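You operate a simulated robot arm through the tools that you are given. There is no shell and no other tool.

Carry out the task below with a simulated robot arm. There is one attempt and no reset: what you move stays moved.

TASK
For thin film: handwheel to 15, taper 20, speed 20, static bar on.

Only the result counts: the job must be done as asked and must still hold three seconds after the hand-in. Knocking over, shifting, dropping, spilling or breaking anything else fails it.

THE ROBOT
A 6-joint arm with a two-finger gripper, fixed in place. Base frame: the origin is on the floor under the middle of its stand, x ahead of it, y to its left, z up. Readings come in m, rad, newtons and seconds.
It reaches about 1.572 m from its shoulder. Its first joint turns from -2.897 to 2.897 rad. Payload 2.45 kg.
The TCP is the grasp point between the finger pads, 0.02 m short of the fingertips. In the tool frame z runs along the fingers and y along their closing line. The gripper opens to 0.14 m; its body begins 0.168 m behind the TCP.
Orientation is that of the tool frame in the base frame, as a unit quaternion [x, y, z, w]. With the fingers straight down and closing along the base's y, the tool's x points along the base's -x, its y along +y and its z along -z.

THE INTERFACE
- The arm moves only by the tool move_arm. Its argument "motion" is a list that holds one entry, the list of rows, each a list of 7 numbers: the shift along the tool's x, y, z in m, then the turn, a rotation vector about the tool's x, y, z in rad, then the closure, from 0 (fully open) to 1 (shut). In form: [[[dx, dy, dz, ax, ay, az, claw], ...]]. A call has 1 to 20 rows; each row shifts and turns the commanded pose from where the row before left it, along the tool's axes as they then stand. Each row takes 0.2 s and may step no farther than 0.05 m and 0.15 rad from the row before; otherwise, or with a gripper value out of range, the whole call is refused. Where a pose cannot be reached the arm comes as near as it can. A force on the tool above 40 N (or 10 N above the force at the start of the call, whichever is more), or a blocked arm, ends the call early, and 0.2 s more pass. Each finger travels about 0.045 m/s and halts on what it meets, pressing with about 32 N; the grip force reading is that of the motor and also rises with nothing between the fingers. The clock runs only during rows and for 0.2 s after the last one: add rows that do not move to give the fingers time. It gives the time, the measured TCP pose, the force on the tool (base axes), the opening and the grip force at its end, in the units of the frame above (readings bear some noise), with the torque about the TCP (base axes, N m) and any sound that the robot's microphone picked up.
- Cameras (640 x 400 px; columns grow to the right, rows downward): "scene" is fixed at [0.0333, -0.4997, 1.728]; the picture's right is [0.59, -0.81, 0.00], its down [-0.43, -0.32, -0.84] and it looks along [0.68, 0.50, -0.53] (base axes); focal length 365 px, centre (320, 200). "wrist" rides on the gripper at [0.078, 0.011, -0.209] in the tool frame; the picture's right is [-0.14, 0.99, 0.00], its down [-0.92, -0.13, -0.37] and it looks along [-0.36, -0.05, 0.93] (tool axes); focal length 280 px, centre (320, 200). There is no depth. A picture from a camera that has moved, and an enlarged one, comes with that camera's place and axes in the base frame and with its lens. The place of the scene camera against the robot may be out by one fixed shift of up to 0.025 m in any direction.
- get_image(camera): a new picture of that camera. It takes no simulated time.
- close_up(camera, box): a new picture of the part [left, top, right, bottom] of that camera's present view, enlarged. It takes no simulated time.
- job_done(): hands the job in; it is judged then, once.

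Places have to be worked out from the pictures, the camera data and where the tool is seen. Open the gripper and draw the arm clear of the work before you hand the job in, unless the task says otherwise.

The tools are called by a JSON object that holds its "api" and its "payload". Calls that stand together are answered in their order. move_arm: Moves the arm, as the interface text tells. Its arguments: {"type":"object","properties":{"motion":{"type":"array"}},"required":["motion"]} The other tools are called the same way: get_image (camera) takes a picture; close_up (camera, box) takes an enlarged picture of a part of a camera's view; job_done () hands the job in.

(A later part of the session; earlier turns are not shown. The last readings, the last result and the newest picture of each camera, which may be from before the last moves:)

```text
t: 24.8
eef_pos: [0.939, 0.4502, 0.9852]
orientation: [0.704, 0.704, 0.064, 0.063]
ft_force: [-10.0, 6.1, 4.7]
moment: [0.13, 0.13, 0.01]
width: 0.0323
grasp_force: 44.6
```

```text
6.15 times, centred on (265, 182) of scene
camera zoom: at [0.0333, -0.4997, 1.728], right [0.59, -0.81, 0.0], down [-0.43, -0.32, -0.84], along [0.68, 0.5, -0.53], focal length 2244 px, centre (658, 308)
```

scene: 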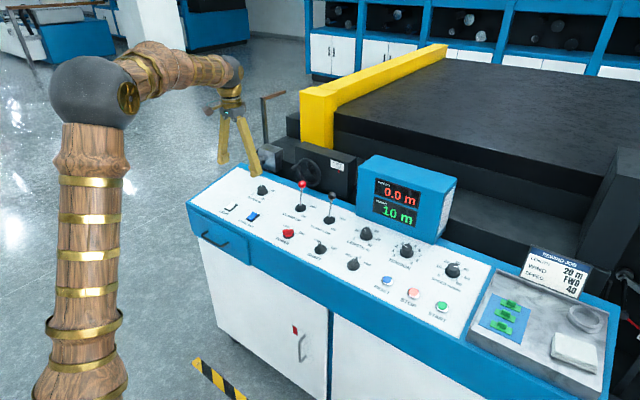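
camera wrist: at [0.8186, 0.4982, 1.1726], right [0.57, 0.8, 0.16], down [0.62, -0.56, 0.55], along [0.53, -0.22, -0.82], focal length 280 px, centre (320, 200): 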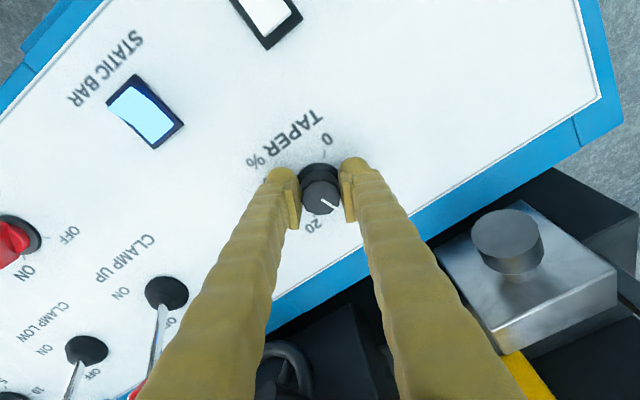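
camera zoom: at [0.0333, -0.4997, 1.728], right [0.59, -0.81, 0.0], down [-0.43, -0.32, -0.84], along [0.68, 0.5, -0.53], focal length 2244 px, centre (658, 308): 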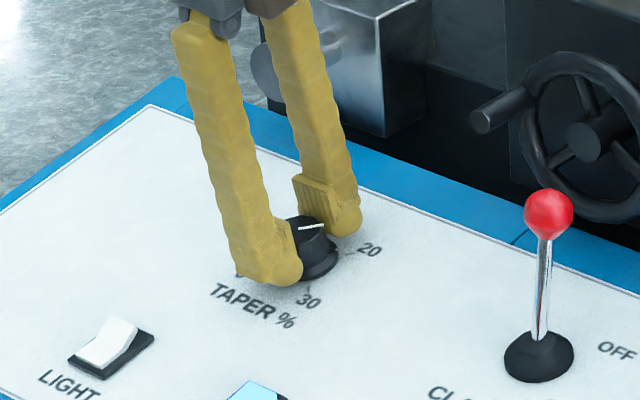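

Total turn is now 90° and the grip never slipped. I'll open, back off along the tool axis, and read the dial.

{"api": "move_arm", "payload": {"motion": [[[0, 0, 0, 0, 0, 0, 0.5], [0, 0, 0, 0, 0, 0, 0.5], [0, 0, 0, 0, 0, 0, 0.5], [0, 0, -0.02, 0, 0, 0, 0.5], [0, 0, -0.03, 0, 0, 0, 0.5], [0, 0, -0.03, 0, 0, 0, 0.5], [0, 0, 0, 0, 0, 0, 0.5]]]}}

{"api": "close_up", "payload": {"camera": "wrist", "box": [260, 90, 380, 200]}}

{"api": "close_up", "payload": {"camera": "scene", "box": [240, 175, 290, 210]}}

```text
t: 26.4
eef_pos: [0.9269, 0.4506, 1.0631]
orientation: [0.704, 0.705, 0.066, 0.063]
ft_force: [0.1, -0.2, -0.2]
moment: [0.03, -0.04, 0.0]
width: 0.0699
grasp_force: 0.0
```

```text
3.64 times, centred on (320, 145) of wrist
camera zoom: at [0.8991, 0.5273, 1.2725], right [0.97, -0.14, 0.18], down [-0.19, -0.92, 0.34], along [0.12, -0.36, -0.92], focal length 1020 px, centre (320, 400)
```

zoom: 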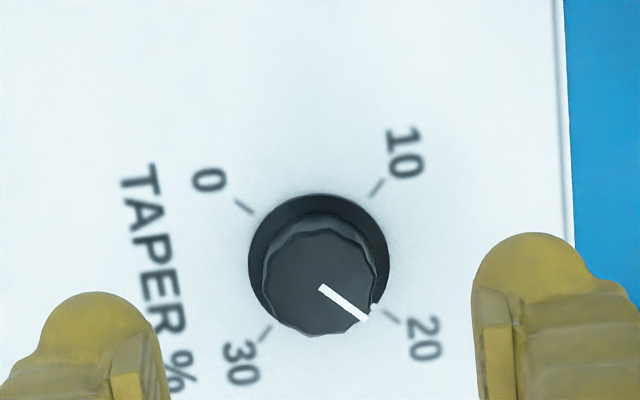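

```text
11.43 times, centred on (265, 192) of scene
camera zoom: at [0.0333, -0.4997, 1.728], right [0.59, -0.81, 0.0], down [-0.43, -0.32, -0.84], along [0.68, 0.5, -0.53], focal length 4166 px, centre (949, 286)
```

zoom: 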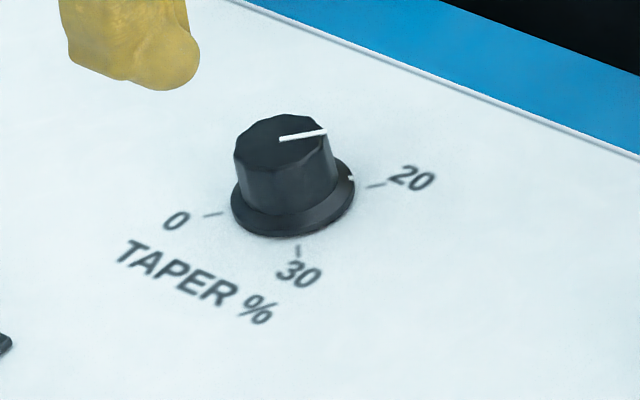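

The pointer is at or very near 20. I'll zoom in more on both views for an accurate reading.

{"api": "close_up", "payload": {"camera": "wrist", "box": [292, 125, 352, 185]}}

{"api": "close_up", "payload": {"camera": "scene", "box": [252, 180, 282, 200]}}

```text
6.67 times, centred on (322, 155) of wrist
camera zoom: at [0.8991, 0.5273, 1.2725], right [0.97, -0.14, 0.18], down [-0.19, -0.92, 0.34], along [0.12, -0.36, -0.92], focal length 1869 px, centre (307, 500)
```

zoom: 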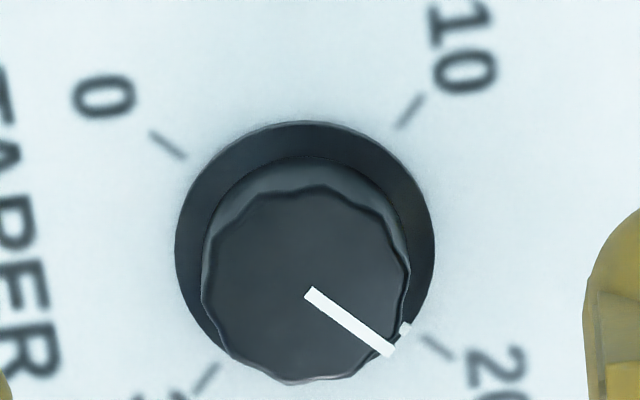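

```text
16.00 times, centred on (267, 190) of scene
camera zoom: at [0.0333, -0.4997, 1.728], right [0.59, -0.81, 0.0], down [-0.43, -0.32, -0.84], along [0.68, 0.5, -0.53], focal length 5833 px, centre (1168, 360)
```

zoom: 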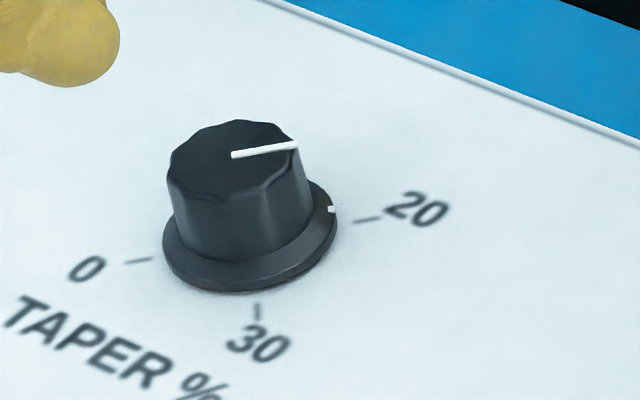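

Flange mark and pointer coincide with the 20 tick — taper is set. Next I'll retreat up along the tool axis, unwind the wrist to its neutral roll, and then travel high across to the speed knob.

{"api": "move_arm", "payload": {"motion": [[[0, 0, -0.0375, 0, 0, -0.131, 0.5], [0, 0, -0.0375, 0, 0, -0.131, 0.5], [0, 0, -0.0375, 0, 0, -0.131, 0.5], [0, 0, -0.0375, 0, 0, -0.131, 0.5], [0, 0, 0, 0, 0, -0.131, 0.5], [0, 0, 0, 0, 0, -0.131, 0.5], [0, 0, 0, 0, 0, -0.131, 0.5], [0, 0, 0, 0, 0, -0.131, 0.5], [0, 0, 0, 0, 0, -0.131, 0.5], [0, 0, 0, 0, 0, -0.131, 0.5], [0, 0, 0, 0, 0, -0.131, 0.5], [0, 0, 0, 0, 0, -0.13, 0.5], [0, 0, 0, 0, 0, 0, 0.5]]]}}

{"api": "get_image", "payload": {"camera": "wrist"}}

```text
t: 29.2
eef_pos: [0.8984, 0.4499, 1.2097]
orientation: [-0.002, 0.996, 0.002, 0.09]
ft_force: [0.5, -0.2, 0.8]
moment: [0.05, 0.0, 0.03]
width: 0.0698
grasp_force: 0.0
```

```text
taken
camera wrist: at [0.7848, 0.4598, 1.4029], right [0.13, 0.99, 0.03], down [0.84, -0.13, 0.53], along [0.53, -0.05, -0.85], focal length 280 px, centre (320, 200)
```

wrist: 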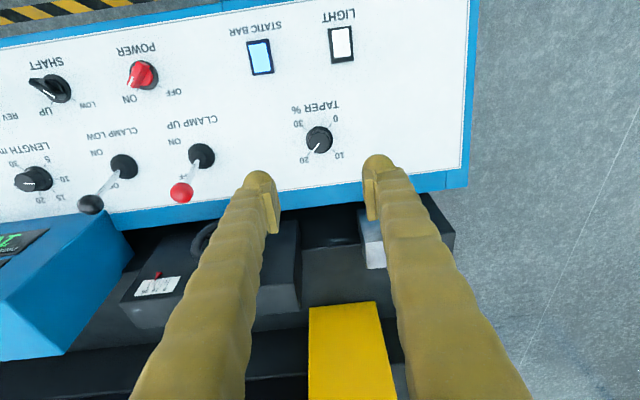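

Path is clear at this height. I'll travel about 0.79 m in -y, drawing slightly back, to reach above the speed knob.

{"api": "move_arm", "payload": {"motion": [[[0.0018, -0.0467, -0.0003, 0, 0, 0, 0.5], [0.0018, -0.0467, -0.0003, 0, 0, 0, 0.5], [0.0018, -0.0467, -0.0003, 0, 0, 0, 0.5], [0.0018, -0.0467, -0.0003, 0, 0, 0, 0.5], [0.0018, -0.0467, -0.0003, 0, 0, 0, 0.5], [0.0018, -0.0467, -0.0003, 0, 0, 0, 0.5], [0.0018, -0.0467, -0.0003, 0, 0, 0, 0.5], [0.0018, -0.0467, -0.0003, 0, 0, 0, 0.5], [0.0018, -0.0467, -0.0003, 0, 0, 0, 0.5], [0.0018, -0.0467, -0.0003, 0, 0, 0, 0.5], [0.0018, -0.0467, -0.0003, 0, 0, 0, 0.5], [0.0018, -0.0467, -0.0003, 0, 0, 0, 0.5], [0.0018, -0.0467, -0.0003, 0, 0, 0, 0.5], [0.0018, -0.0467, -0.0003, 0, 0, 0, 0.5], [0.0018, -0.0467, -0.0003, 0, 0, 0, 0.5], [0.0018, -0.0467, -0.0003, 0, 0, 0, 0.5], [0.0018, -0.0467, -0.0003, 0, 0, 0, 0.5], [0, 0, 0, 0, 0, 0, 0.5]]]}}

{"api": "get_image", "payload": {"camera": "wrist"}}

{"api": "get_image", "payload": {"camera": "scene"}}

```text
t: 33.0
eef_pos: [0.8686, -0.3447, 1.2074]
orientation: [-0.001, 0.996, 0.002, 0.091]
ft_force: [0.2, -0.1, -0.1]
moment: [-0.02, -0.05, -0.03]
width: 0.07
grasp_force: 0.1
```

```text
taken
camera wrist: at [0.7554, -0.3355, 1.3998], right [0.13, 0.99, 0.03], down [0.84, -0.13, 0.53], along [0.53, -0.05, -0.85], focal length 280 px, centre (320, 200)
```

wrist: 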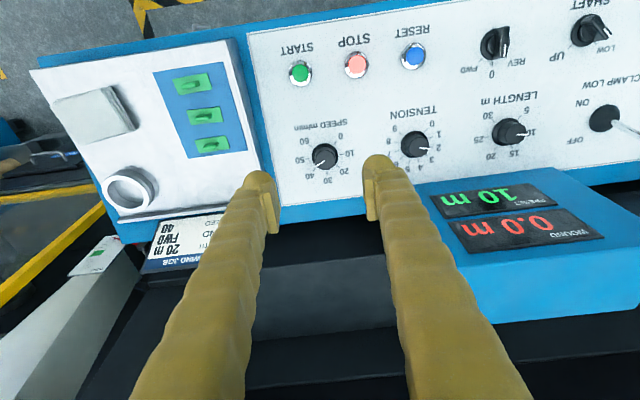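

```text
taken
```

scene: 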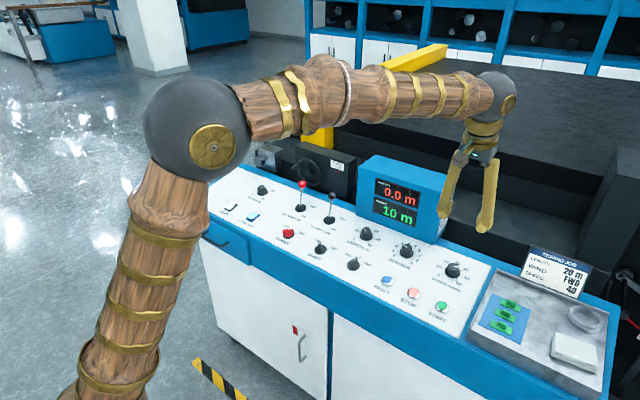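

I'm above the speed knob region. I'll zoom in on the knob for its position and current reading.

{"api": "close_up", "payload": {"camera": "wrist", "box": [290, 120, 370, 190]}}

```text
5.71 times, centred on (330, 155) of wrist
camera zoom: at [0.7554, -0.3355, 1.3998], right [0.13, 0.99, 0.03], down [0.84, -0.13, 0.53], along [0.53, -0.05, -0.85], focal length 1602 px, centre (263, 457)
```

zoom: 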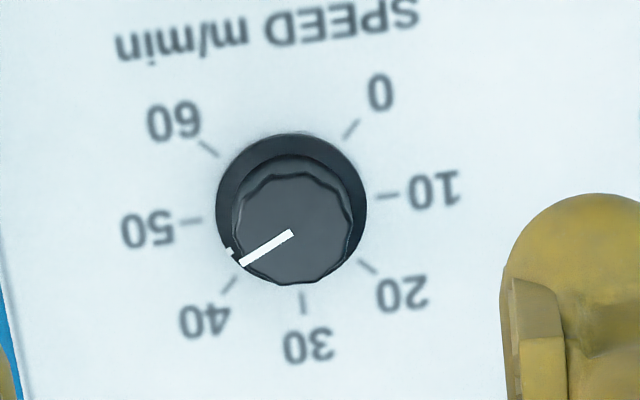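

The speed reads about 44.3 (ticks every 45°), so it must turn about 109° counter-clockwise to 20. The knob base is at about (0.946, -0.342, 0.954). I'll descend to hover 6 cm above and pre-roll the wrist +55° so the turn is symmetric.

{"api": "move_arm", "payload": {"motion": [[[-0.00776, 0.0007, 0.04345, 0, 0, 0, 0.5], [-0.00776, 0.0007, 0.04345, 0, 0, 0, 0.5], [-0.00776, 0.0007, 0.04345, 0, 0, 0, 0.5], [-0.00776, 0.0007, 0.04345, 0, 0, 0, 0.5], [0, 0, 0, 0, 0, 0.137, 0.5], [0, 0, 0, 0, 0, 0.137, 0.5], [0, 0, 0, 0, 0, 0.137, 0.5], [0, 0, 0, 0, 0, 0.137, 0.5], [0, 0, 0, 0, 0, 0.137, 0.5], [0, 0, 0, 0, 0, 0.137, 0.5], [0, 0, 0, 0, 0, 0.137, 0.5], [0, 0, 0, 0, 0, 0, 0.5]]]}}

{"api": "get_image", "payload": {"camera": "wrist"}}

{"api": "close_up", "payload": {"camera": "scene", "box": [380, 140, 540, 320]}}

```text
t: 35.6
eef_pos: [0.9325, -0.3416, 1.0431]
orientation: [0.46, 0.883, 0.044, 0.079]
ft_force: [0.3, 0.8, 0.6]
moment: [-0.02, -0.01, 0.03]
width: 0.0701
grasp_force: 0.1
```

```text
taken
camera wrist: at [0.8596, -0.2716, 1.2425], right [0.87, 0.46, 0.16], down [0.35, -0.83, 0.44], along [0.33, -0.32, -0.88], focal length 280 px, centre (320, 200)
```

wrist: 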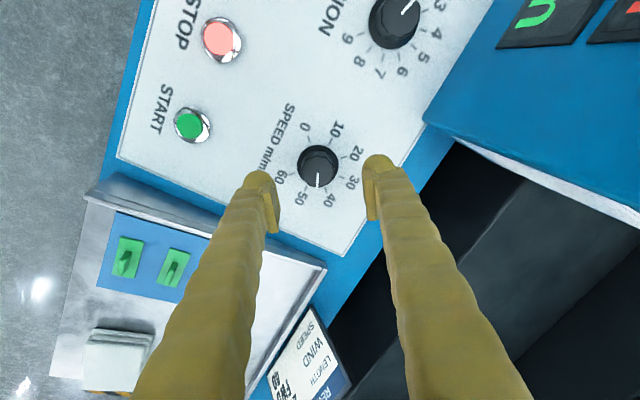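

```text
2.22 times, centred on (460, 230) of scene
camera zoom: at [0.0333, -0.4997, 1.728], right [0.59, -0.81, 0.0], down [-0.43, -0.32, -0.84], along [0.68, 0.5, -0.53], focal length 810 px, centre (9, 133)
```

zoom: 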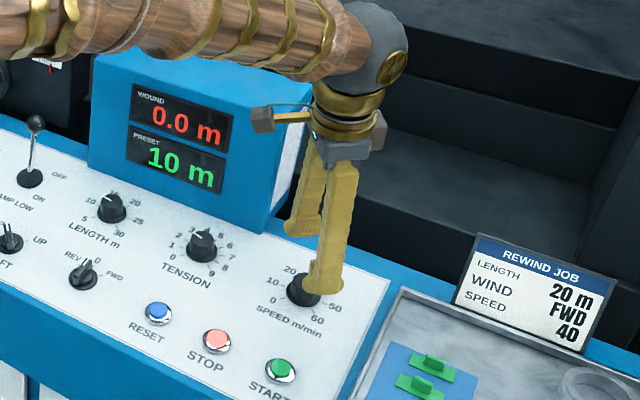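

Clearances to the display box and tray look fine. I'll zoom to check the knob's centring between the fingers.

{"api": "close_up", "payload": {"camera": "wrist", "box": [260, 100, 380, 220]}}

```text
3.33 times, centred on (320, 160) of wrist
camera zoom: at [0.8596, -0.2716, 1.2425], right [0.87, 0.46, 0.16], down [0.35, -0.83, 0.44], along [0.33, -0.32, -0.88], focal length 935 px, centre (320, 333)
```

zoom: 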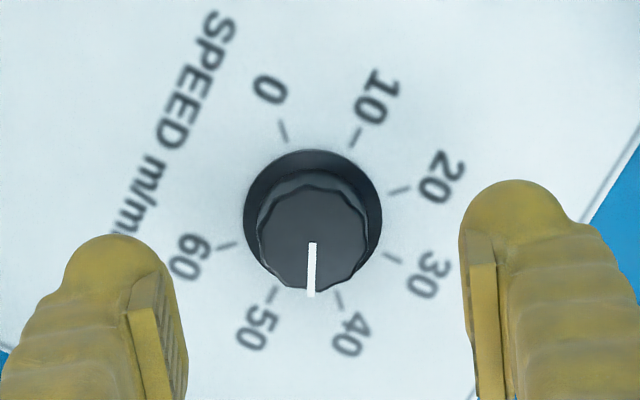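

The knob is about 2–3 mm off the tool axis; I'll correct that while descending to grip depth.

{"api": "move_arm", "payload": {"motion": [[[0.0003, -0.0005, 0.015, 0, 0, 0, 0.5], [0.0003, -0.0005, 0.015, 0, 0, 0, 0.5], [0.0003, -0.0005, 0.013, 0, 0, 0, 0.5], [0.0003, -0.0005, 0.009, 0, 0, 0, 0.5], [0, 0, 0.0075, 0, 0, 0, 0.6], [0, 0, 0, 0, 0, 0, 0.65], [0, 0, 0, 0, 0, 0, 0.65]]]}}

{"api": "close_up", "payload": {"camera": "wrist", "box": [240, 120, 400, 240]}}

{"api": "close_up", "payload": {"camera": "scene", "box": [400, 220, 510, 310]}}

```text
t: 37.2
eef_pos: [0.9412, -0.3407, 0.9844]
orientation: [0.459, 0.884, 0.044, 0.08]
ft_force: [-0.3, 0.5, 0.0]
moment: [-0.01, 0.0, 0.01]
width: 0.0488
grasp_force: 0.0
```

```text
3.33 times, centred on (320, 180) of wrist
camera zoom: at [0.8684, -0.271, 1.1836], right [0.87, 0.46, 0.16], down [0.35, -0.83, 0.44], along [0.33, -0.32, -0.88], focal length 935 px, centre (320, 267)
```

zoom: 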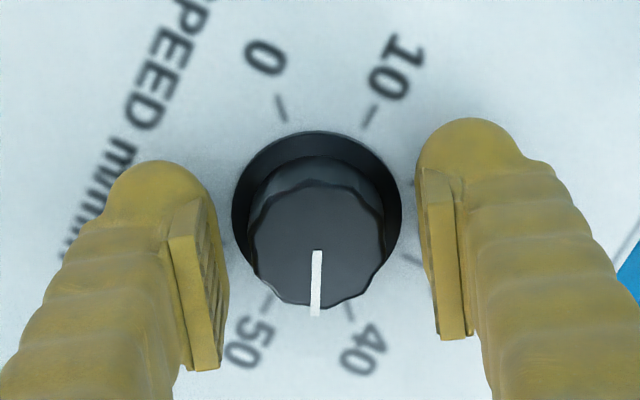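

```text
4.44 times, centred on (455, 265) of scene
camera zoom: at [0.0333, -0.4997, 1.728], right [0.59, -0.81, 0.0], down [-0.43, -0.32, -0.84], along [0.68, 0.5, -0.53], focal length 1620 px, centre (-280, -89)
```

zoom: 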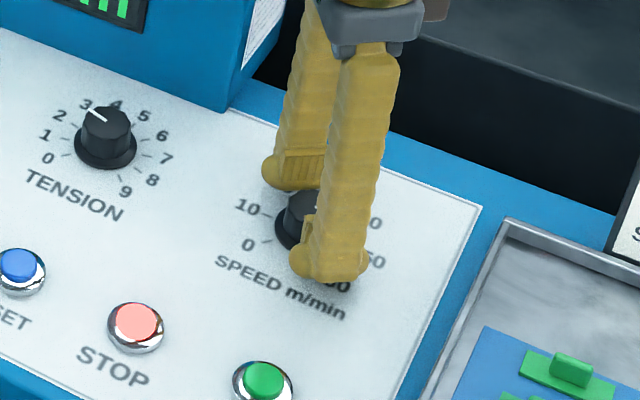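

Nearly centred: top of the knob at (316,245) against the (320,245) seen in the clean taper grip. I'll nudge 0.8 mm, close, and check the force.

{"api": "move_arm", "payload": {"motion": [[[0, -0.0008, 0, 0, 0, 0, 0.65], [0, 0, 0, 0, 0, 0, 0.8], [0, 0, 0, 0, 0, 0, 1], [0, 0, 0, 0, 0, 0, 1], [0, 0, 0, 0, 0, 0, 1]]]}}

{"api": "close_up", "payload": {"camera": "wrist", "box": [240, 120, 400, 240]}}

```text
t: 38.4
eef_pos: [0.9408, -0.3412, 0.9837]
orientation: [0.458, 0.884, 0.042, 0.08]
ft_force: [8.2, 3.3, -0.6]
moment: [0.01, -0.07, 0.0]
width: 0.0337
grasp_force: 45.4
```

```text
3.33 times, centred on (320, 180) of wrist
camera zoom: at [0.8678, -0.2714, 1.1834], right [0.87, 0.46, 0.16], down [0.35, -0.83, 0.44], along [0.33, -0.32, -0.88], focal length 935 px, centre (320, 267)
```

zoom: 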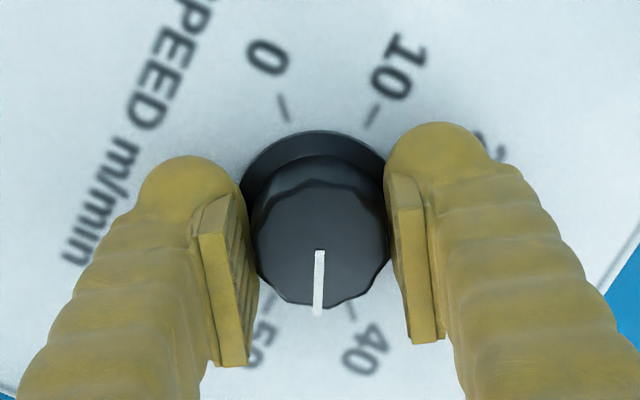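

The grip on the speed knob is solid (0.034 m) with low side load. I'll turn counter-clockwise for the first ~50°.

{"api": "move_arm", "payload": {"motion": [[[0, 0, 0, 0, 0, -0.09, 1], [0, 0, 0, 0, 0, -0.09, 1], [0, 0, 0, 0, 0, -0.09, 1], [0, 0, 0, 0, 0, -0.09, 1], [0, 0, 0, 0, 0, -0.09, 1], [0, 0, 0, 0, 0, -0.09, 1], [0, 0, 0, 0, 0, -0.09, 1], [0, 0, 0, 0, 0, -0.09, 1], [0, 0, 0, 0, 0, -0.09, 1], [0, 0, 0, 0, 0, -0.09, 1], [0, 0, 0, 0, 0, 0, 1]]]}}

{"api": "close_up", "payload": {"camera": "wrist", "box": [240, 120, 400, 240]}}

```text
t: 39.6
eef_pos: [0.9404, -0.3406, 0.9836]
orientation: [0.248, 0.964, 0.025, 0.088]
ft_force: [3.8, 2.4, -1.2]
moment: [0.01, -0.08, -0.01]
width: 0.0337
grasp_force: 45.3
stopped in row 6: the force on the tool passed its limit at 41 N (the readings are from after the stop); the commanded pose is now the measured one
```

```text
3.33 times, centred on (320, 180) of wrist
camera zoom: at [0.8411, -0.2939, 1.1783], right [0.59, 0.8, 0.11], down [0.66, -0.56, 0.5], along [0.46, -0.22, -0.86], focal length 935 px, centre (320, 267)
```

zoom: 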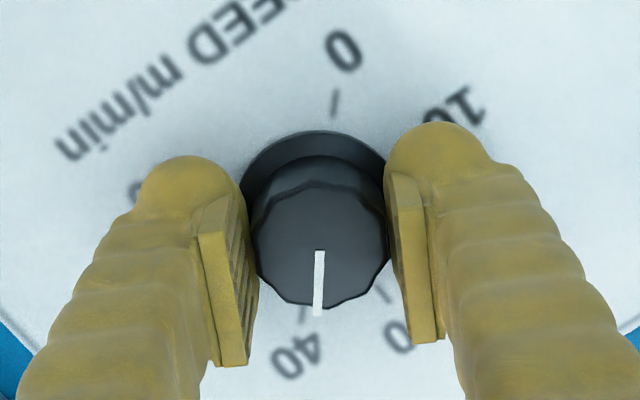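

The turn stopped on side force at 26° and the load then relaxed (command reset to the measured pose). I'll continue turning.

{"api": "move_arm", "payload": {"motion": [[[0, 0, 0, 0, 0, -0.08, 1], [0, 0, 0, 0, 0, -0.08, 1], [0, 0, 0, 0, 0, -0.08, 1], [0, 0, 0, 0, 0, -0.08, 1], [0, 0, 0, 0, 0, -0.08, 1], [0, 0, 0, 0, 0, -0.08, 1], [0, 0, 0, 0, 0, -0.08, 1], [0, 0, 0, 0, 0, -0.08, 1], [0, 0, 0, 0, 0, 0, 1]]]}}

{"api": "close_up", "payload": {"camera": "wrist", "box": [240, 120, 400, 240]}}

```text
t: 41.6
eef_pos: [0.9404, -0.3396, 0.9853]
orientation: [-0.067, 0.993, -0.005, 0.093]
ft_force: [24.3, 28.0, -12.7]
moment: [0.24, -0.32, 0.0]
width: 0.0337
grasp_force: 44.9
```

```text
3.33 times, centred on (320, 180) of wrist
camera zoom: at [0.8257, -0.3408, 1.1754], right [0.0, 1.0, 0.0], down [0.85, 0.0, 0.53], along [0.53, 0.0, -0.85], focal length 935 px, centre (320, 267)
```

zoom: 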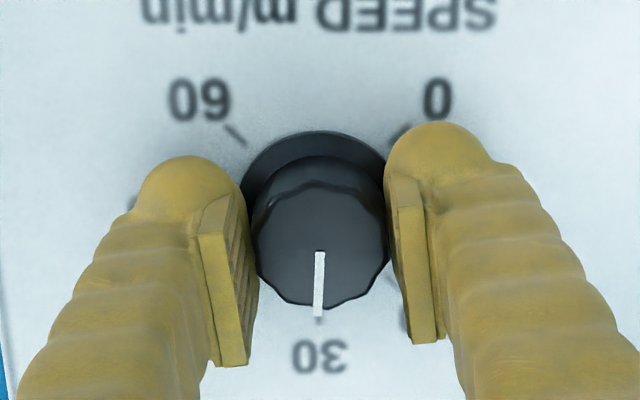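

Pointer is now at about 30, rotating without slip, but side load is 37 N. I'll shift the tool ~1 mm toward +x/+y to unload, then turn another ~25° and look.

{"api": "move_arm", "payload": {"motion": [[[-0.0008, 0.0008, 0.0003, 0, 0, 0, 1], [0, 0, 0, 0, 0, -0.075, 1], [0, 0, 0, 0, 0, -0.075, 1], [0, 0, 0, 0, 0, -0.075, 1], [0, 0, 0, 0, 0, -0.075, 1], [0, 0, 0, 0, 0, -0.075, 1], [0, 0, 0, 0, 0, -0.075, 1], [0, 0, 0, 0, 0, 0, 1]]]}}

{"api": "close_up", "payload": {"camera": "wrist", "box": [240, 120, 400, 240]}}

```text
t: 43.4
eef_pos: [0.9403, -0.3398, 0.9833]
orientation: [-0.288, 0.953, -0.025, 0.088]
ft_force: [-30.4, 17.0, 8.2]
moment: [0.18, 0.42, 0.03]
width: 0.0338
grasp_force: 45.1
```

```text
3.33 times, centred on (320, 180) of wrist
camera zoom: at [0.8334, -0.3748, 1.1767], right [-0.43, 0.9, -0.08], down [0.76, 0.4, 0.52], along [0.5, 0.16, -0.85], focal length 935 px, centre (320, 267)
```

zoom: 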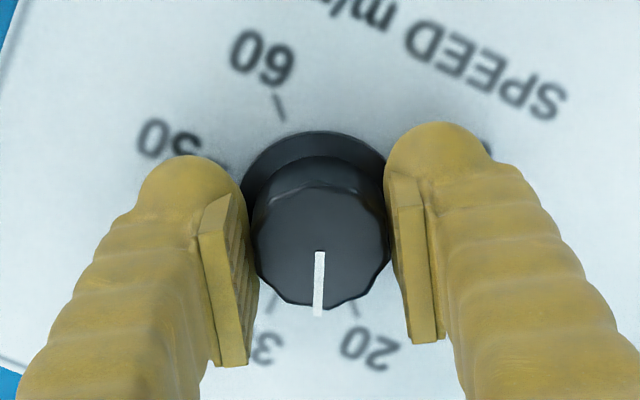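

About 24.6 now by geometry; ~20.7° remain. I'll unload the side force again and finish the turn.

{"api": "move_arm", "payload": {"motion": [[[0.0005, 0.0009, 0, 0, 0, 0, 1], [0, 0, 0, 0, 0, -0.072, 1], [0, 0, 0, 0, 0, -0.072, 1], [0, 0, 0, 0, 0, -0.072, 1], [0, 0, 0, 0, 0, -0.072, 1], [0, 0, 0, 0, 0, -0.073, 1], [0, 0, 0, 0, 0, 0, 1]]]}}

{"api": "close_up", "payload": {"camera": "wrist", "box": [240, 120, 400, 240]}}

{"api": "close_up", "payload": {"camera": "scene", "box": [400, 220, 510, 310]}}

```text
t: 45.0
eef_pos: [0.9407, -0.3396, 0.9847]
orientation: [-0.454, 0.886, -0.04, 0.083]
ft_force: [-16.1, -3.7, -6.6]
moment: [-0.12, 0.21, 0.02]
width: 0.0339
grasp_force: 44.7
```

```text
3.33 times, centred on (320, 180) of wrist
camera zoom: at [0.8496, -0.3974, 1.1796], right [-0.71, 0.69, -0.13], down [0.56, 0.67, 0.48], along [0.42, 0.27, -0.87], focal length 935 px, centre (320, 267)
```

zoom: 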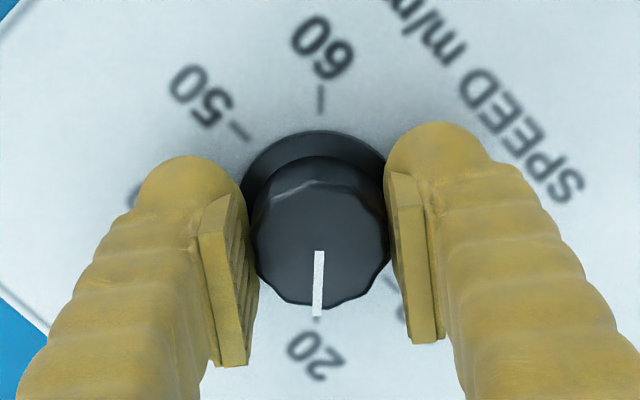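

```text
4.44 times, centred on (455, 265) of scene
camera zoom: at [0.0333, -0.4997, 1.728], right [0.59, -0.81, 0.0], down [-0.43, -0.32, -0.84], along [0.68, 0.5, -0.53], focal length 1620 px, centre (-280, -89)
```

zoom: 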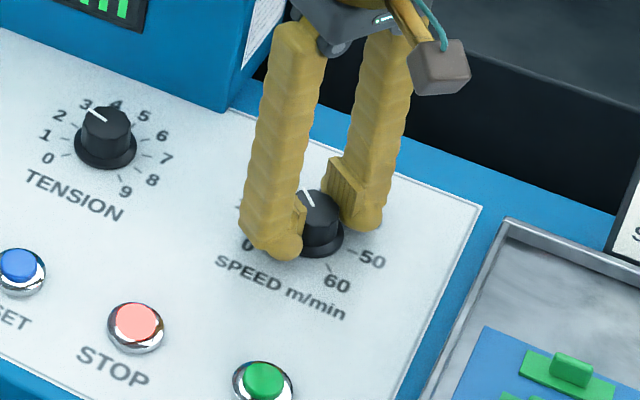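

The pointer now lines up with the 20 tick, directly opposite the 60 tick. I'll release, retreat, and read it.

{"api": "move_arm", "payload": {"motion": [[[0, 0, 0, 0, 0, 0, 0.5], [0, 0, 0, 0, 0, 0, 0.5], [0, 0, 0, 0, 0, 0, 0.5], [0, 0, -0.02, 0, 0, 0, 0.5], [0, 0, -0.03, 0, 0, 0, 0.5], [0, 0, -0.03, 0, 0, 0, 0.5], [0, 0, 0, 0, 0, 0, 0.5]]]}}

{"api": "close_up", "payload": {"camera": "wrist", "box": [280, 120, 360, 190]}}

{"api": "close_up", "payload": {"camera": "scene", "box": [430, 250, 480, 290]}}

```text
t: 46.6
eef_pos: [0.9269, -0.3376, 1.0622]
orientation: [-0.454, 0.886, -0.041, 0.082]
ft_force: [-0.1, -0.2, -0.6]
moment: [0.03, -0.01, 0.02]
width: 0.0699
grasp_force: 0.0
```

```text
5.71 times, centred on (320, 155) of wrist
camera zoom: at [0.8366, -0.3967, 1.2581], right [-0.71, 0.69, -0.13], down [0.56, 0.67, 0.48], along [0.42, 0.27, -0.87], focal length 1602 px, centre (320, 457)
```

zoom: 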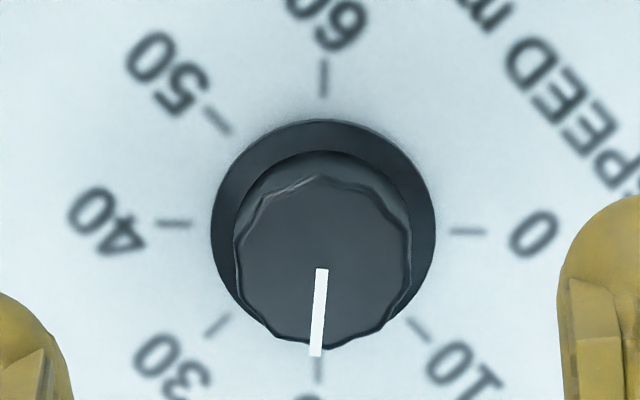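

```text
10.00 times, centred on (455, 270) of scene
camera zoom: at [0.0333, -0.4997, 1.728], right [0.59, -0.81, 0.0], down [-0.43, -0.32, -0.84], along [0.68, 0.5, -0.53], focal length 3646 px, centre (-1030, -500)
```

zoom: 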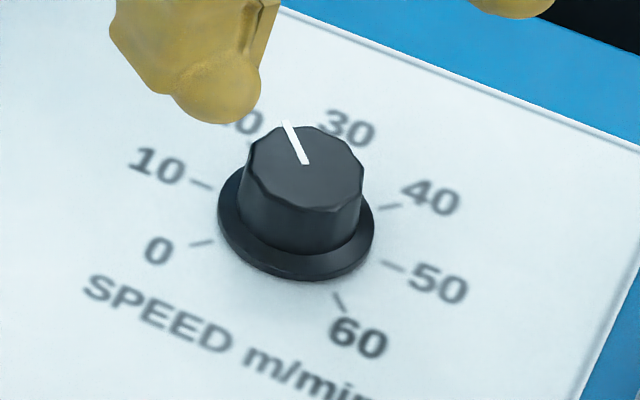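

The reading is slightly high: pointer about 3° short of the tick (≈20.7), consistent with an initial setting of 45. I'll descend again to trim another −3.3°.

{"api": "move_arm", "payload": {"motion": [[[0.0007, -0.0003, 0.025, 0, 0, 0, 0.5], [0.0007, -0.0003, 0.025, 0, 0, 0, 0.5], [0, 0, 0.02, 0, 0, 0, 0.6], [0, 0, 0.01, 0, 0, 0, 0.65], [0, 0, 0, 0, 0, 0, 0.65]]]}}

{"api": "close_up", "payload": {"camera": "wrist", "box": [240, 120, 400, 240]}}

```text
t: 47.8
eef_pos: [0.9404, -0.3411, 0.982]
orientation: [-0.454, 0.886, -0.041, 0.083]
ft_force: [0.2, -1.0, 0.2]
moment: [-0.01, 0.0, 0.02]
width: 0.049
grasp_force: 0.1
```

```text
3.33 times, centred on (320, 180) of wrist
camera zoom: at [0.8486, -0.3991, 1.1778], right [-0.71, 0.69, -0.13], down [0.56, 0.67, 0.48], along [0.42, 0.27, -0.87], focal length 935 px, centre (320, 267)
```

zoom: 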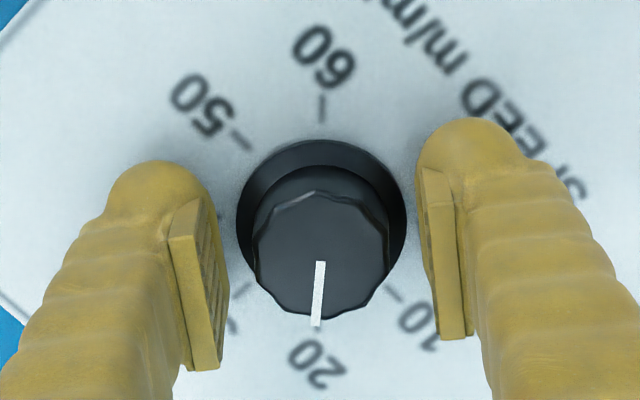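

Knob is within about 1 mm of centre. I'll adjust, close, turn −3.3°, then release.

{"api": "move_arm", "payload": {"motion": [[[-0.001, 0, -0.0015, 0, 0, 0, 0.65], [0, 0, 0, 0, 0, 0, 0.8], [0, 0, 0, 0, 0, 0, 1], [0, 0, 0, 0, 0, 0, 1], [0, 0, 0, 0, 0, 0, 1], [0, 0, 0, 0, 0, -0.029, 1], [0, 0, 0, 0, 0, -0.029, 1], [0, 0, 0, 0, 0, 0, 1]]]}}

{"api": "close_up", "payload": {"camera": "wrist", "box": [240, 120, 400, 240]}}

```text
t: 49.6
eef_pos: [0.9396, -0.3391, 0.9857]
orientation: [-0.48, 0.873, -0.042, 0.081]
ft_force: [-2.3, -2.1, -5.9]
moment: [-0.02, 0.07, 0.01]
width: 0.0337
grasp_force: 45.0
```

```text
3.33 times, centred on (320, 180) of wrist
camera zoom: at [0.8527, -0.4006, 1.1807], right [-0.75, 0.65, -0.14], down [0.52, 0.71, 0.47], along [0.4, 0.28, -0.87], focal length 935 px, centre (320, 267)
```

zoom: 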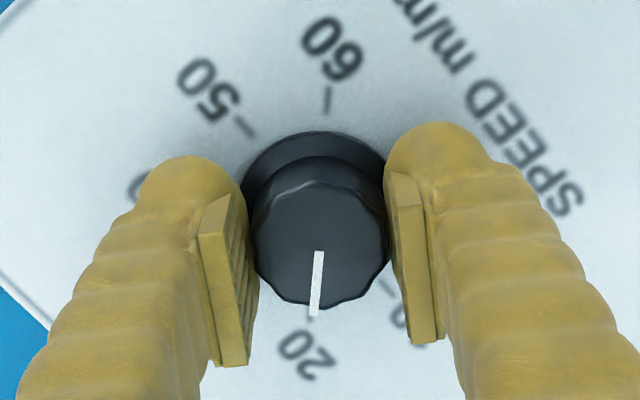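

Pointer and the 60–20 line are now parallel in view. Releasing, retreating and re-reading.

{"api": "move_arm", "payload": {"motion": [[[0, 0, 0, 0, 0, 0, 0.5], [0, 0, 0, 0, 0, 0, 0.5], [0, 0, 0, 0, 0, 0, 0.5], [0, 0, -0.02, 0, 0, 0, 0.5], [0, 0, -0.03, 0, 0, 0, 0.5], [0, 0, -0.03, 0, 0, 0, 0.5], [0, 0, 0, 0, 0, 0, 0.5]]]}}

{"api": "close_up", "payload": {"camera": "wrist", "box": [280, 120, 360, 190]}}

{"api": "close_up", "payload": {"camera": "scene", "box": [430, 250, 480, 290]}}

```text
t: 51.2
eef_pos: [0.9245, -0.3377, 1.0649]
orientation: [-0.479, 0.873, -0.043, 0.08]
ft_force: [-0.4, 0.4, 0.0]
moment: [-0.04, 0.0, 0.0]
width: 0.0699
grasp_force: 0.1
```

```text
5.71 times, centred on (320, 155) of wrist
camera zoom: at [0.8379, -0.3993, 1.2613], right [-0.75, 0.65, -0.14], down [0.52, 0.71, 0.48], along [0.4, 0.28, -0.87], focal length 1602 px, centre (320, 457)
```

zoom: 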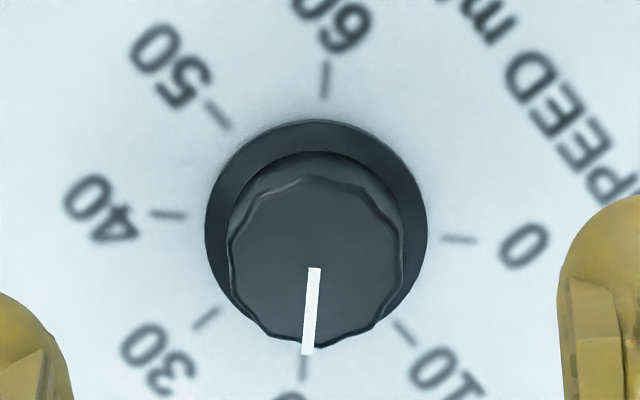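

```text
10.00 times, centred on (455, 270) of scene
camera zoom: at [0.0333, -0.4997, 1.728], right [0.59, -0.81, 0.0], down [-0.43, -0.32, -0.84], along [0.68, 0.5, -0.53], focal length 3646 px, centre (-1030, -500)
```

zoom: 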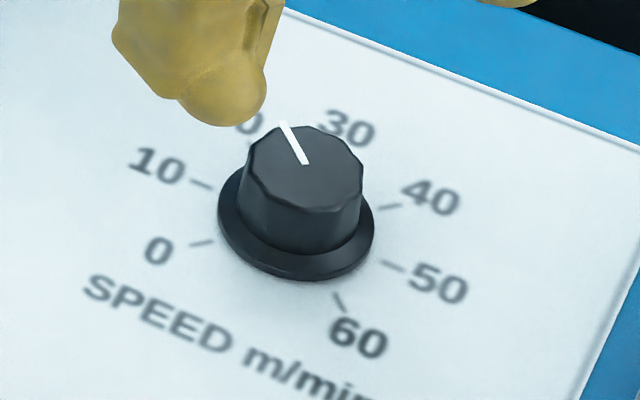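

Speed reads 20 (within a fraction of a unit). Now I'll retreat up and unwind the wrist, then travel to the handwheel.

{"api": "move_arm", "payload": {"motion": [[[0, 0, -0.0375, 0, 0, 0, 0.5], [0, 0, -0.0375, 0, 0, 0.125, 0.5], [0, 0, -0.0375, 0, 0, 0.125, 0.5], [0, 0, -0.0375, 0, 0, 0.125, 0.5], [0, 0, 0, 0, 0, 0.125, 0.5], [0, 0, 0, 0, 0, 0.125, 0.5], [0, 0, 0, 0, 0, 0.125, 0.5], [0, 0, 0, 0, 0, 0.125, 0.5], [0, 0, 0, 0, 0, 0.128, 0.5], [0, 0, 0, 0, 0, 0, 0.5]]]}}

```text
t: 53.4
eef_pos: [0.8971, -0.3416, 1.2112]
orientation: [0.0, 0.996, 0.001, 0.092]
ft_force: [0.3, 0.1, -0.1]
moment: [0.01, -0.03, -0.02]
width: 0.0701
grasp_force: 0.0
```

Both knobs are set. Next I'll move across to in front of the handwheel, staying high and pulled back from the levers.

{"api": "move_arm", "payload": {"motion": [[[0.0103, 0.0479, -0.0019, 0, 0, 0, 0.5], [0.0103, 0.0479, -0.0019, 0, 0, 0, 0.5], [0.0103, 0.0479, -0.0019, 0, 0, 0, 0.5], [0.0103, 0.0479, -0.0019, 0, 0, 0, 0.5], [0.0103, 0.0479, -0.0019, 0, 0, 0, 0.5], [0.0103, 0.0479, -0.0019, 0, 0, 0, 0.5], [0.0103, 0.0479, -0.0019, 0, 0, 0, 0.5], [0.0103, 0.0479, -0.0019, 0, 0, 0, 0.5], [0.0103, 0.0479, -0.0019, 0, 0, 0, 0.5], [0.0103, 0.0479, -0.0019, 0, 0, 0, 0.5], [0.0103, 0.0479, -0.0019, 0, 0, 0, 0.5], [0.0103, 0.0479, -0.0019, 0, 0, 0, 0.5], [0.0103, 0.0479, -0.0019, 0, 0, 0, 0.5], [0.0103, 0.0479, -0.0019, 0, 0, 0, 0.5], [0, 0, 0, 0, 0, 0, 0.5]]]}}

{"api": "move_arm", "payload": {"motion": [[[0, 0, 0, 0, -0.12, 0, 0.5], [0, 0, 0, 0, -0.12, 0, 0.5], [0, 0, 0, 0, -0.12, 0, 0.5], [0, 0, 0, 0, -0.12, 0, 0.5], [0, 0, 0, 0, -0.12, 0, 0.5], [0, 0, 0, 0, 0, 0, 0.5]]]}}

{"api": "get_image", "payload": {"camera": "wrist"}}

{"api": "get_image", "payload": {"camera": "scene"}}

```text
t: 56.6
eef_pos: [0.7512, 0.3327, 1.2124]
orientation: [-0.002, 0.996, 0.002, 0.092]
ft_force: [-0.1, 1.3, -0.3]
moment: [0.03, 0.01, -0.03]
width: 0.0702
grasp_force: 0.0
```

```text
t: 58.0
eef_pos: [0.7506, 0.3304, 1.2134]
orientation: [0.0, 0.924, 0.002, 0.383]
ft_force: [-0.2, -0.2, -0.1]
moment: [0.02, -0.01, 0.0]
width: 0.0699
grasp_force: 0.0
```

```text
taken
camera wrist: at [0.5478, 0.3405, 1.3062], right [0.1, 0.99, 0.1], down [0.39, -0.13, 0.91], along [0.92, -0.05, -0.4], focal length 280 px, centre (320, 200)
```

wrist: 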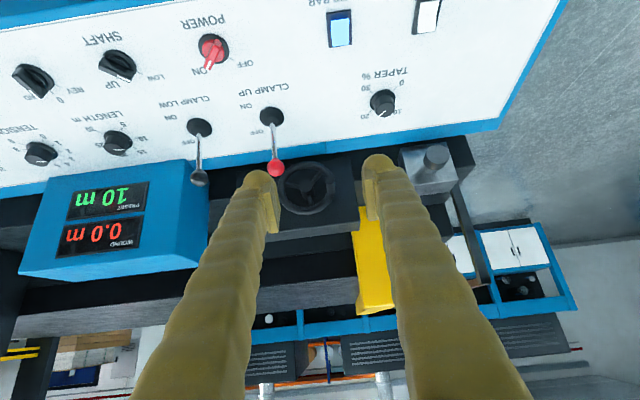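

```text
taken
```

scene: 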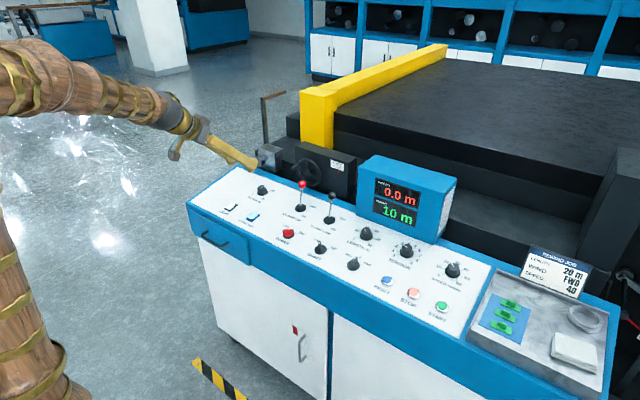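

Good view of the handwheel (picture is inverted: image down = up). I'll zoom in on the wheel in both cameras.

{"api": "close_up", "payload": {"camera": "wrist", "box": [255, 140, 375, 240]}}

{"api": "close_up", "payload": {"camera": "scene", "box": [270, 145, 350, 205]}}

```text
4.00 times, centred on (315, 190) of wrist
camera zoom: at [0.5478, 0.3405, 1.3062], right [0.1, 0.99, 0.1], down [0.39, -0.13, 0.91], along [0.92, -0.05, -0.4], focal length 1122 px, centre (340, 240)
```

zoom: 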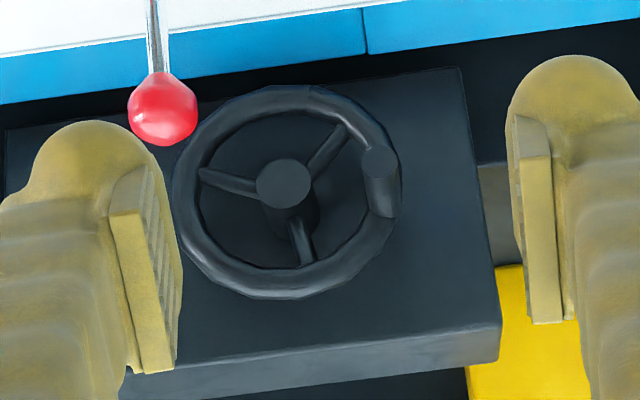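

```text
6.67 times, centred on (310, 175) of scene
camera zoom: at [0.0333, -0.4997, 1.728], right [0.59, -0.81, 0.0], down [-0.43, -0.32, -0.84], along [0.68, 0.5, -0.53], focal length 2430 px, centre (387, 367)
```

zoom: 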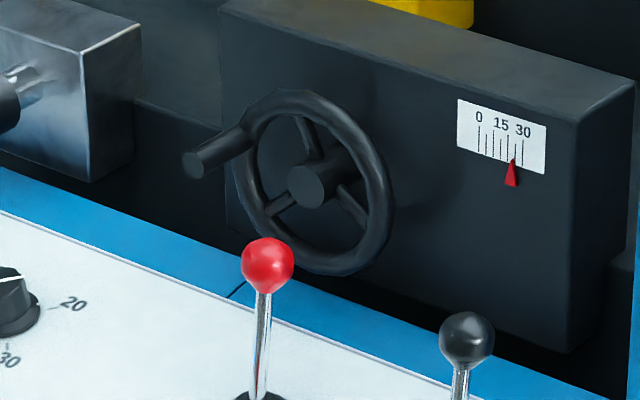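

I place the hub face at (1.03, 0.289, 1.058), and the crank handle from x≈0.98 to 1.03 at (y 0.337, z 1.079), radius ≈0.052 m. The red lever ball is at (0.941, 0.25, 1.06), clear of this path. I'll move to a pre-grasp point 8 cm back along the 45° tool axis.

{"api": "move_arm", "payload": {"motion": [[[-0.0148, 0.0013, 0.0369, 0, 0, 0, 0.5], [-0.0148, 0.0013, 0.0369, 0, 0, 0, 0.5], [-0.0148, 0.0013, 0.0369, 0, 0, 0, 0.5], [-0.0148, 0.0013, 0.0369, 0, 0, 0, 0.5], [-0.0148, 0.0013, 0.0369, 0, 0, 0, 0.5], [0, 0, 0, 0, 0, 0, 0.5]]]}}

{"api": "get_image", "payload": {"camera": "wrist"}}

{"api": "close_up", "payload": {"camera": "scene", "box": [230, 110, 370, 210]}}

```text
t: 59.4
eef_pos: [0.9347, 0.3372, 1.1357]
orientation: [0.0, 0.924, 0.002, 0.382]
ft_force: [0.4, 0.1, -1.0]
moment: [-0.01, 0.01, 0.02]
width: 0.0701
grasp_force: 0.1
```

```text
taken
camera wrist: at [0.7327, 0.3474, 1.2293], right [0.1, 0.99, 0.1], down [0.39, -0.13, 0.91], along [0.92, -0.05, -0.4], focal length 280 px, centre (320, 200)
```

wrist: 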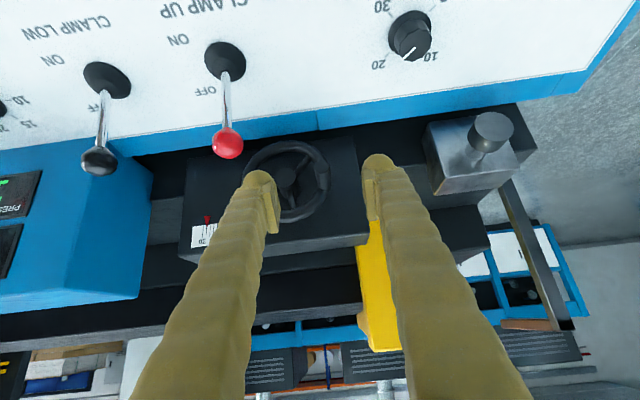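

```text
4.00 times, centred on (300, 160) of scene
camera zoom: at [0.0333, -0.4997, 1.728], right [0.59, -0.81, 0.0], down [-0.43, -0.32, -0.84], along [0.68, 0.5, -0.53], focal length 1458 px, centre (400, 360)
```

zoom: 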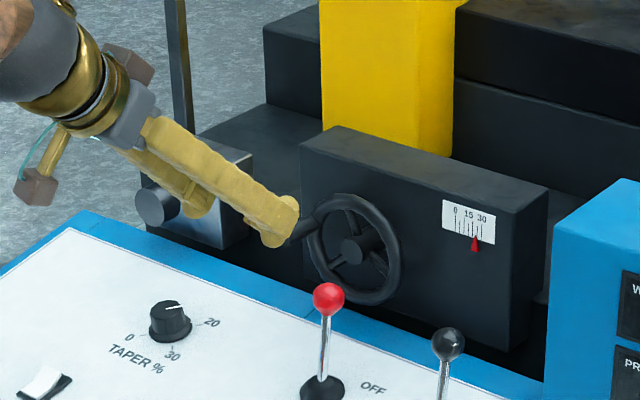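

Pre-grasp reached without contact. I'll zoom in to check the handle's position between the fingers.

{"api": "close_up", "payload": {"camera": "wrist", "box": [240, 120, 400, 240]}}

```text
3.33 times, centred on (320, 180) of wrist
camera zoom: at [0.7327, 0.3474, 1.2293], right [0.1, 0.99, 0.1], down [0.39, -0.13, 0.91], along [0.92, -0.05, -0.4], focal length 935 px, centre (320, 267)
```

zoom: 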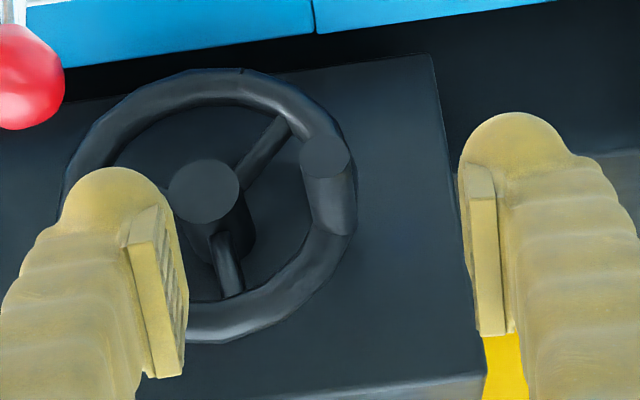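

The handle (axis y≈0.338, z≈1.081) lies centred between the fingers. I'll advance along the tool axis so the pads straddle it, stopping short of the wheel.

{"api": "move_arm", "payload": {"motion": [[[0, 0.0004, 0.02, 0, 0, 0, 0.5], [0, 0.0004, 0.02, 0, 0, 0, 0.5], [0, 0, 0.02, 0, 0, 0, 0.5], [0, 0, 0.01, 0, 0, 0, 0.5], [0, 0, 0.006, 0, 0, 0, 0.5], [0, 0, 0, 0, 0, 0, 0.5]]]}}

{"api": "close_up", "payload": {"camera": "wrist", "box": [240, 120, 400, 240]}}

{"api": "close_up", "payload": {"camera": "scene", "box": [250, 130, 350, 200]}}

```text
t: 60.8
eef_pos: [0.9875, 0.3381, 1.0825]
orientation: [-0.001, 0.924, 0.002, 0.383]
ft_force: [-0.1, 0.1, 0.7]
moment: [-0.01, 0.03, -0.02]
width: 0.07
grasp_force: 0.1
```

```text
3.33 times, centred on (320, 180) of wrist
camera zoom: at [0.7849, 0.3481, 1.1742], right [0.1, 0.99, 0.1], down [0.39, -0.13, 0.91], along [0.92, -0.05, -0.4], focal length 935 px, centre (320, 267)
```

zoom: 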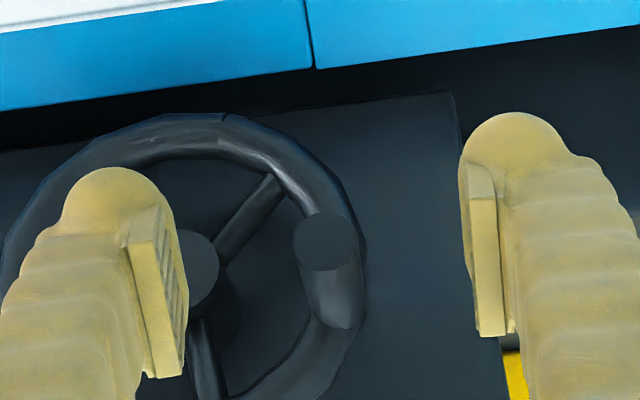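

```text
5.71 times, centred on (300, 165) of scene
camera zoom: at [0.0333, -0.4997, 1.728], right [0.59, -0.81, 0.0], down [-0.43, -0.32, -0.84], along [0.68, 0.5, -0.53], focal length 2083 px, centre (434, 400)
```

zoom: 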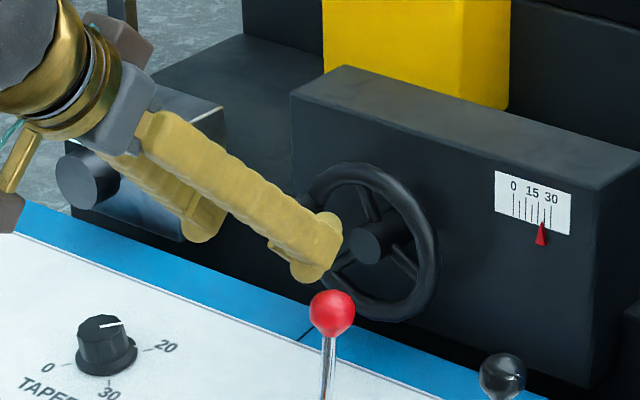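

The handle's end disc sits right at the tool centre. I'll move 6 mm more toward the wheel and close on the handle.

{"api": "move_arm", "payload": {"motion": [[[-0.0042, 0.0008, 0.0042, 0, 0, 0, 0.5], [0, 0, 0, 0, 0, 0, 0.7], [0, 0, 0, 0, 0, 0, 0.85], [0, 0, 0, 0, 0, 0, 1], [0, 0, 0, 0, 0, 0, 1], [0, 0, 0, 0, 0, 0, 1]]]}}

{"api": "close_up", "payload": {"camera": "wrist", "box": [240, 120, 400, 240]}}

{"api": "close_up", "payload": {"camera": "scene", "box": [250, 130, 350, 200]}}

```text
t: 62.2
eef_pos: [0.993, 0.3388, 1.0821]
orientation: [-0.002, 0.924, 0.004, 0.383]
ft_force: [3.0, -2.3, -0.7]
moment: [0.01, -0.04, 0.0]
width: 0.0155
grasp_force: 38.3
```

```text
3.33 times, centred on (320, 180) of wrist
camera zoom: at [0.7904, 0.349, 1.1745], right [0.1, 0.99, 0.1], down [0.39, -0.13, 0.91], along [0.92, -0.05, -0.4], focal length 935 px, centre (320, 267)
```

zoom: 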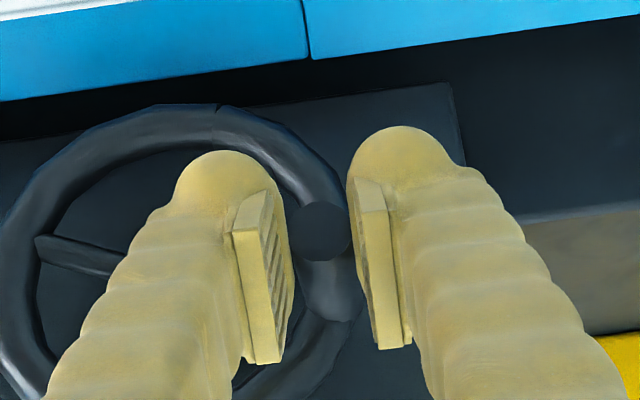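

```text
5.71 times, centred on (300, 165) of scene
camera zoom: at [0.0333, -0.4997, 1.728], right [0.59, -0.81, 0.0], down [-0.43, -0.32, -0.84], along [0.68, 0.5, -0.53], focal length 2083 px, centre (434, 400)
```

zoom: 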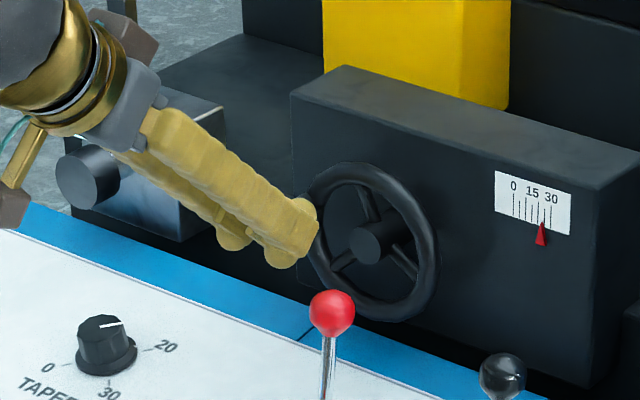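

The handle is gripped (0.0155 m). I'll try a small arc of ~20° upward around the hub to see which way and how far the scale pointer moves.

{"api": "move_arm", "payload": {"motion": [[[-0.003, -0.0023, -0.003, 0, 0, 0, 1], [-0.0029, -0.0026, -0.0029, 0, 0, 0, 1], [-0.0027, -0.003, -0.0027, 0, 0, 0, 1], [-0.0025, -0.0033, -0.0025, 0, 0, 0, 1], [0, 0, 0, 0, 0, 0, 1]]]}}

{"api": "close_up", "payload": {"camera": "scene", "box": [250, 130, 350, 200]}}

{"api": "close_up", "payload": {"camera": "scene", "box": [320, 150, 350, 175]}}

```text
t: 63.6
eef_pos: [0.993, 0.3295, 1.0992]
orientation: [0.0, 0.924, 0.003, 0.383]
ft_force: [-10.4, -0.1, 2.0]
moment: [-0.04, 0.1, 0.02]
width: 0.0149
grasp_force: 41.3
stopped in row 5: the force on the tool passed its limit at 41 N (the readings are from after the stop); the commanded pose is now the measured one
```

```text
5.71 times, centred on (300, 165) of scene
camera zoom: at [0.0333, -0.4997, 1.728], right [0.59, -0.81, 0.0], down [-0.43, -0.32, -0.84], along [0.68, 0.5, -0.53], focal length 2083 px, centre (434, 400)
```

zoom: 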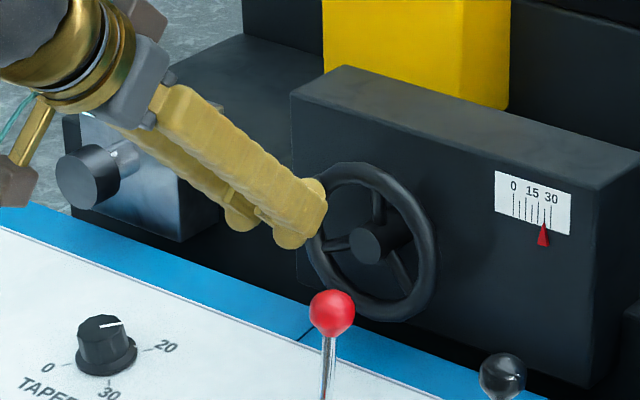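

```text
16.00 times, centred on (335, 162) of scene
camera zoom: at [0.0333, -0.4997, 1.728], right [0.59, -0.81, 0.0], down [-0.43, -0.32, -0.84], along [0.68, 0.5, -0.53], focal length 5833 px, centre (80, 800)
```

zoom: 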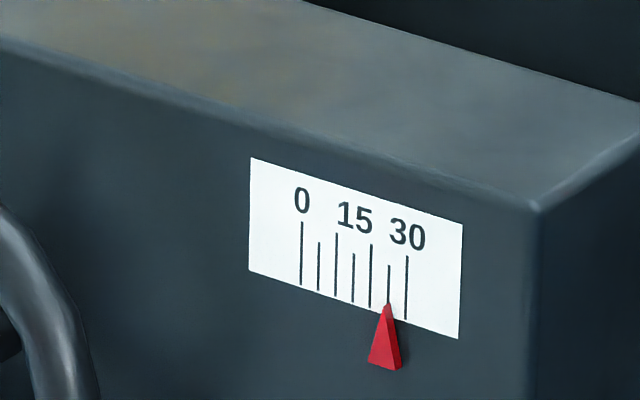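

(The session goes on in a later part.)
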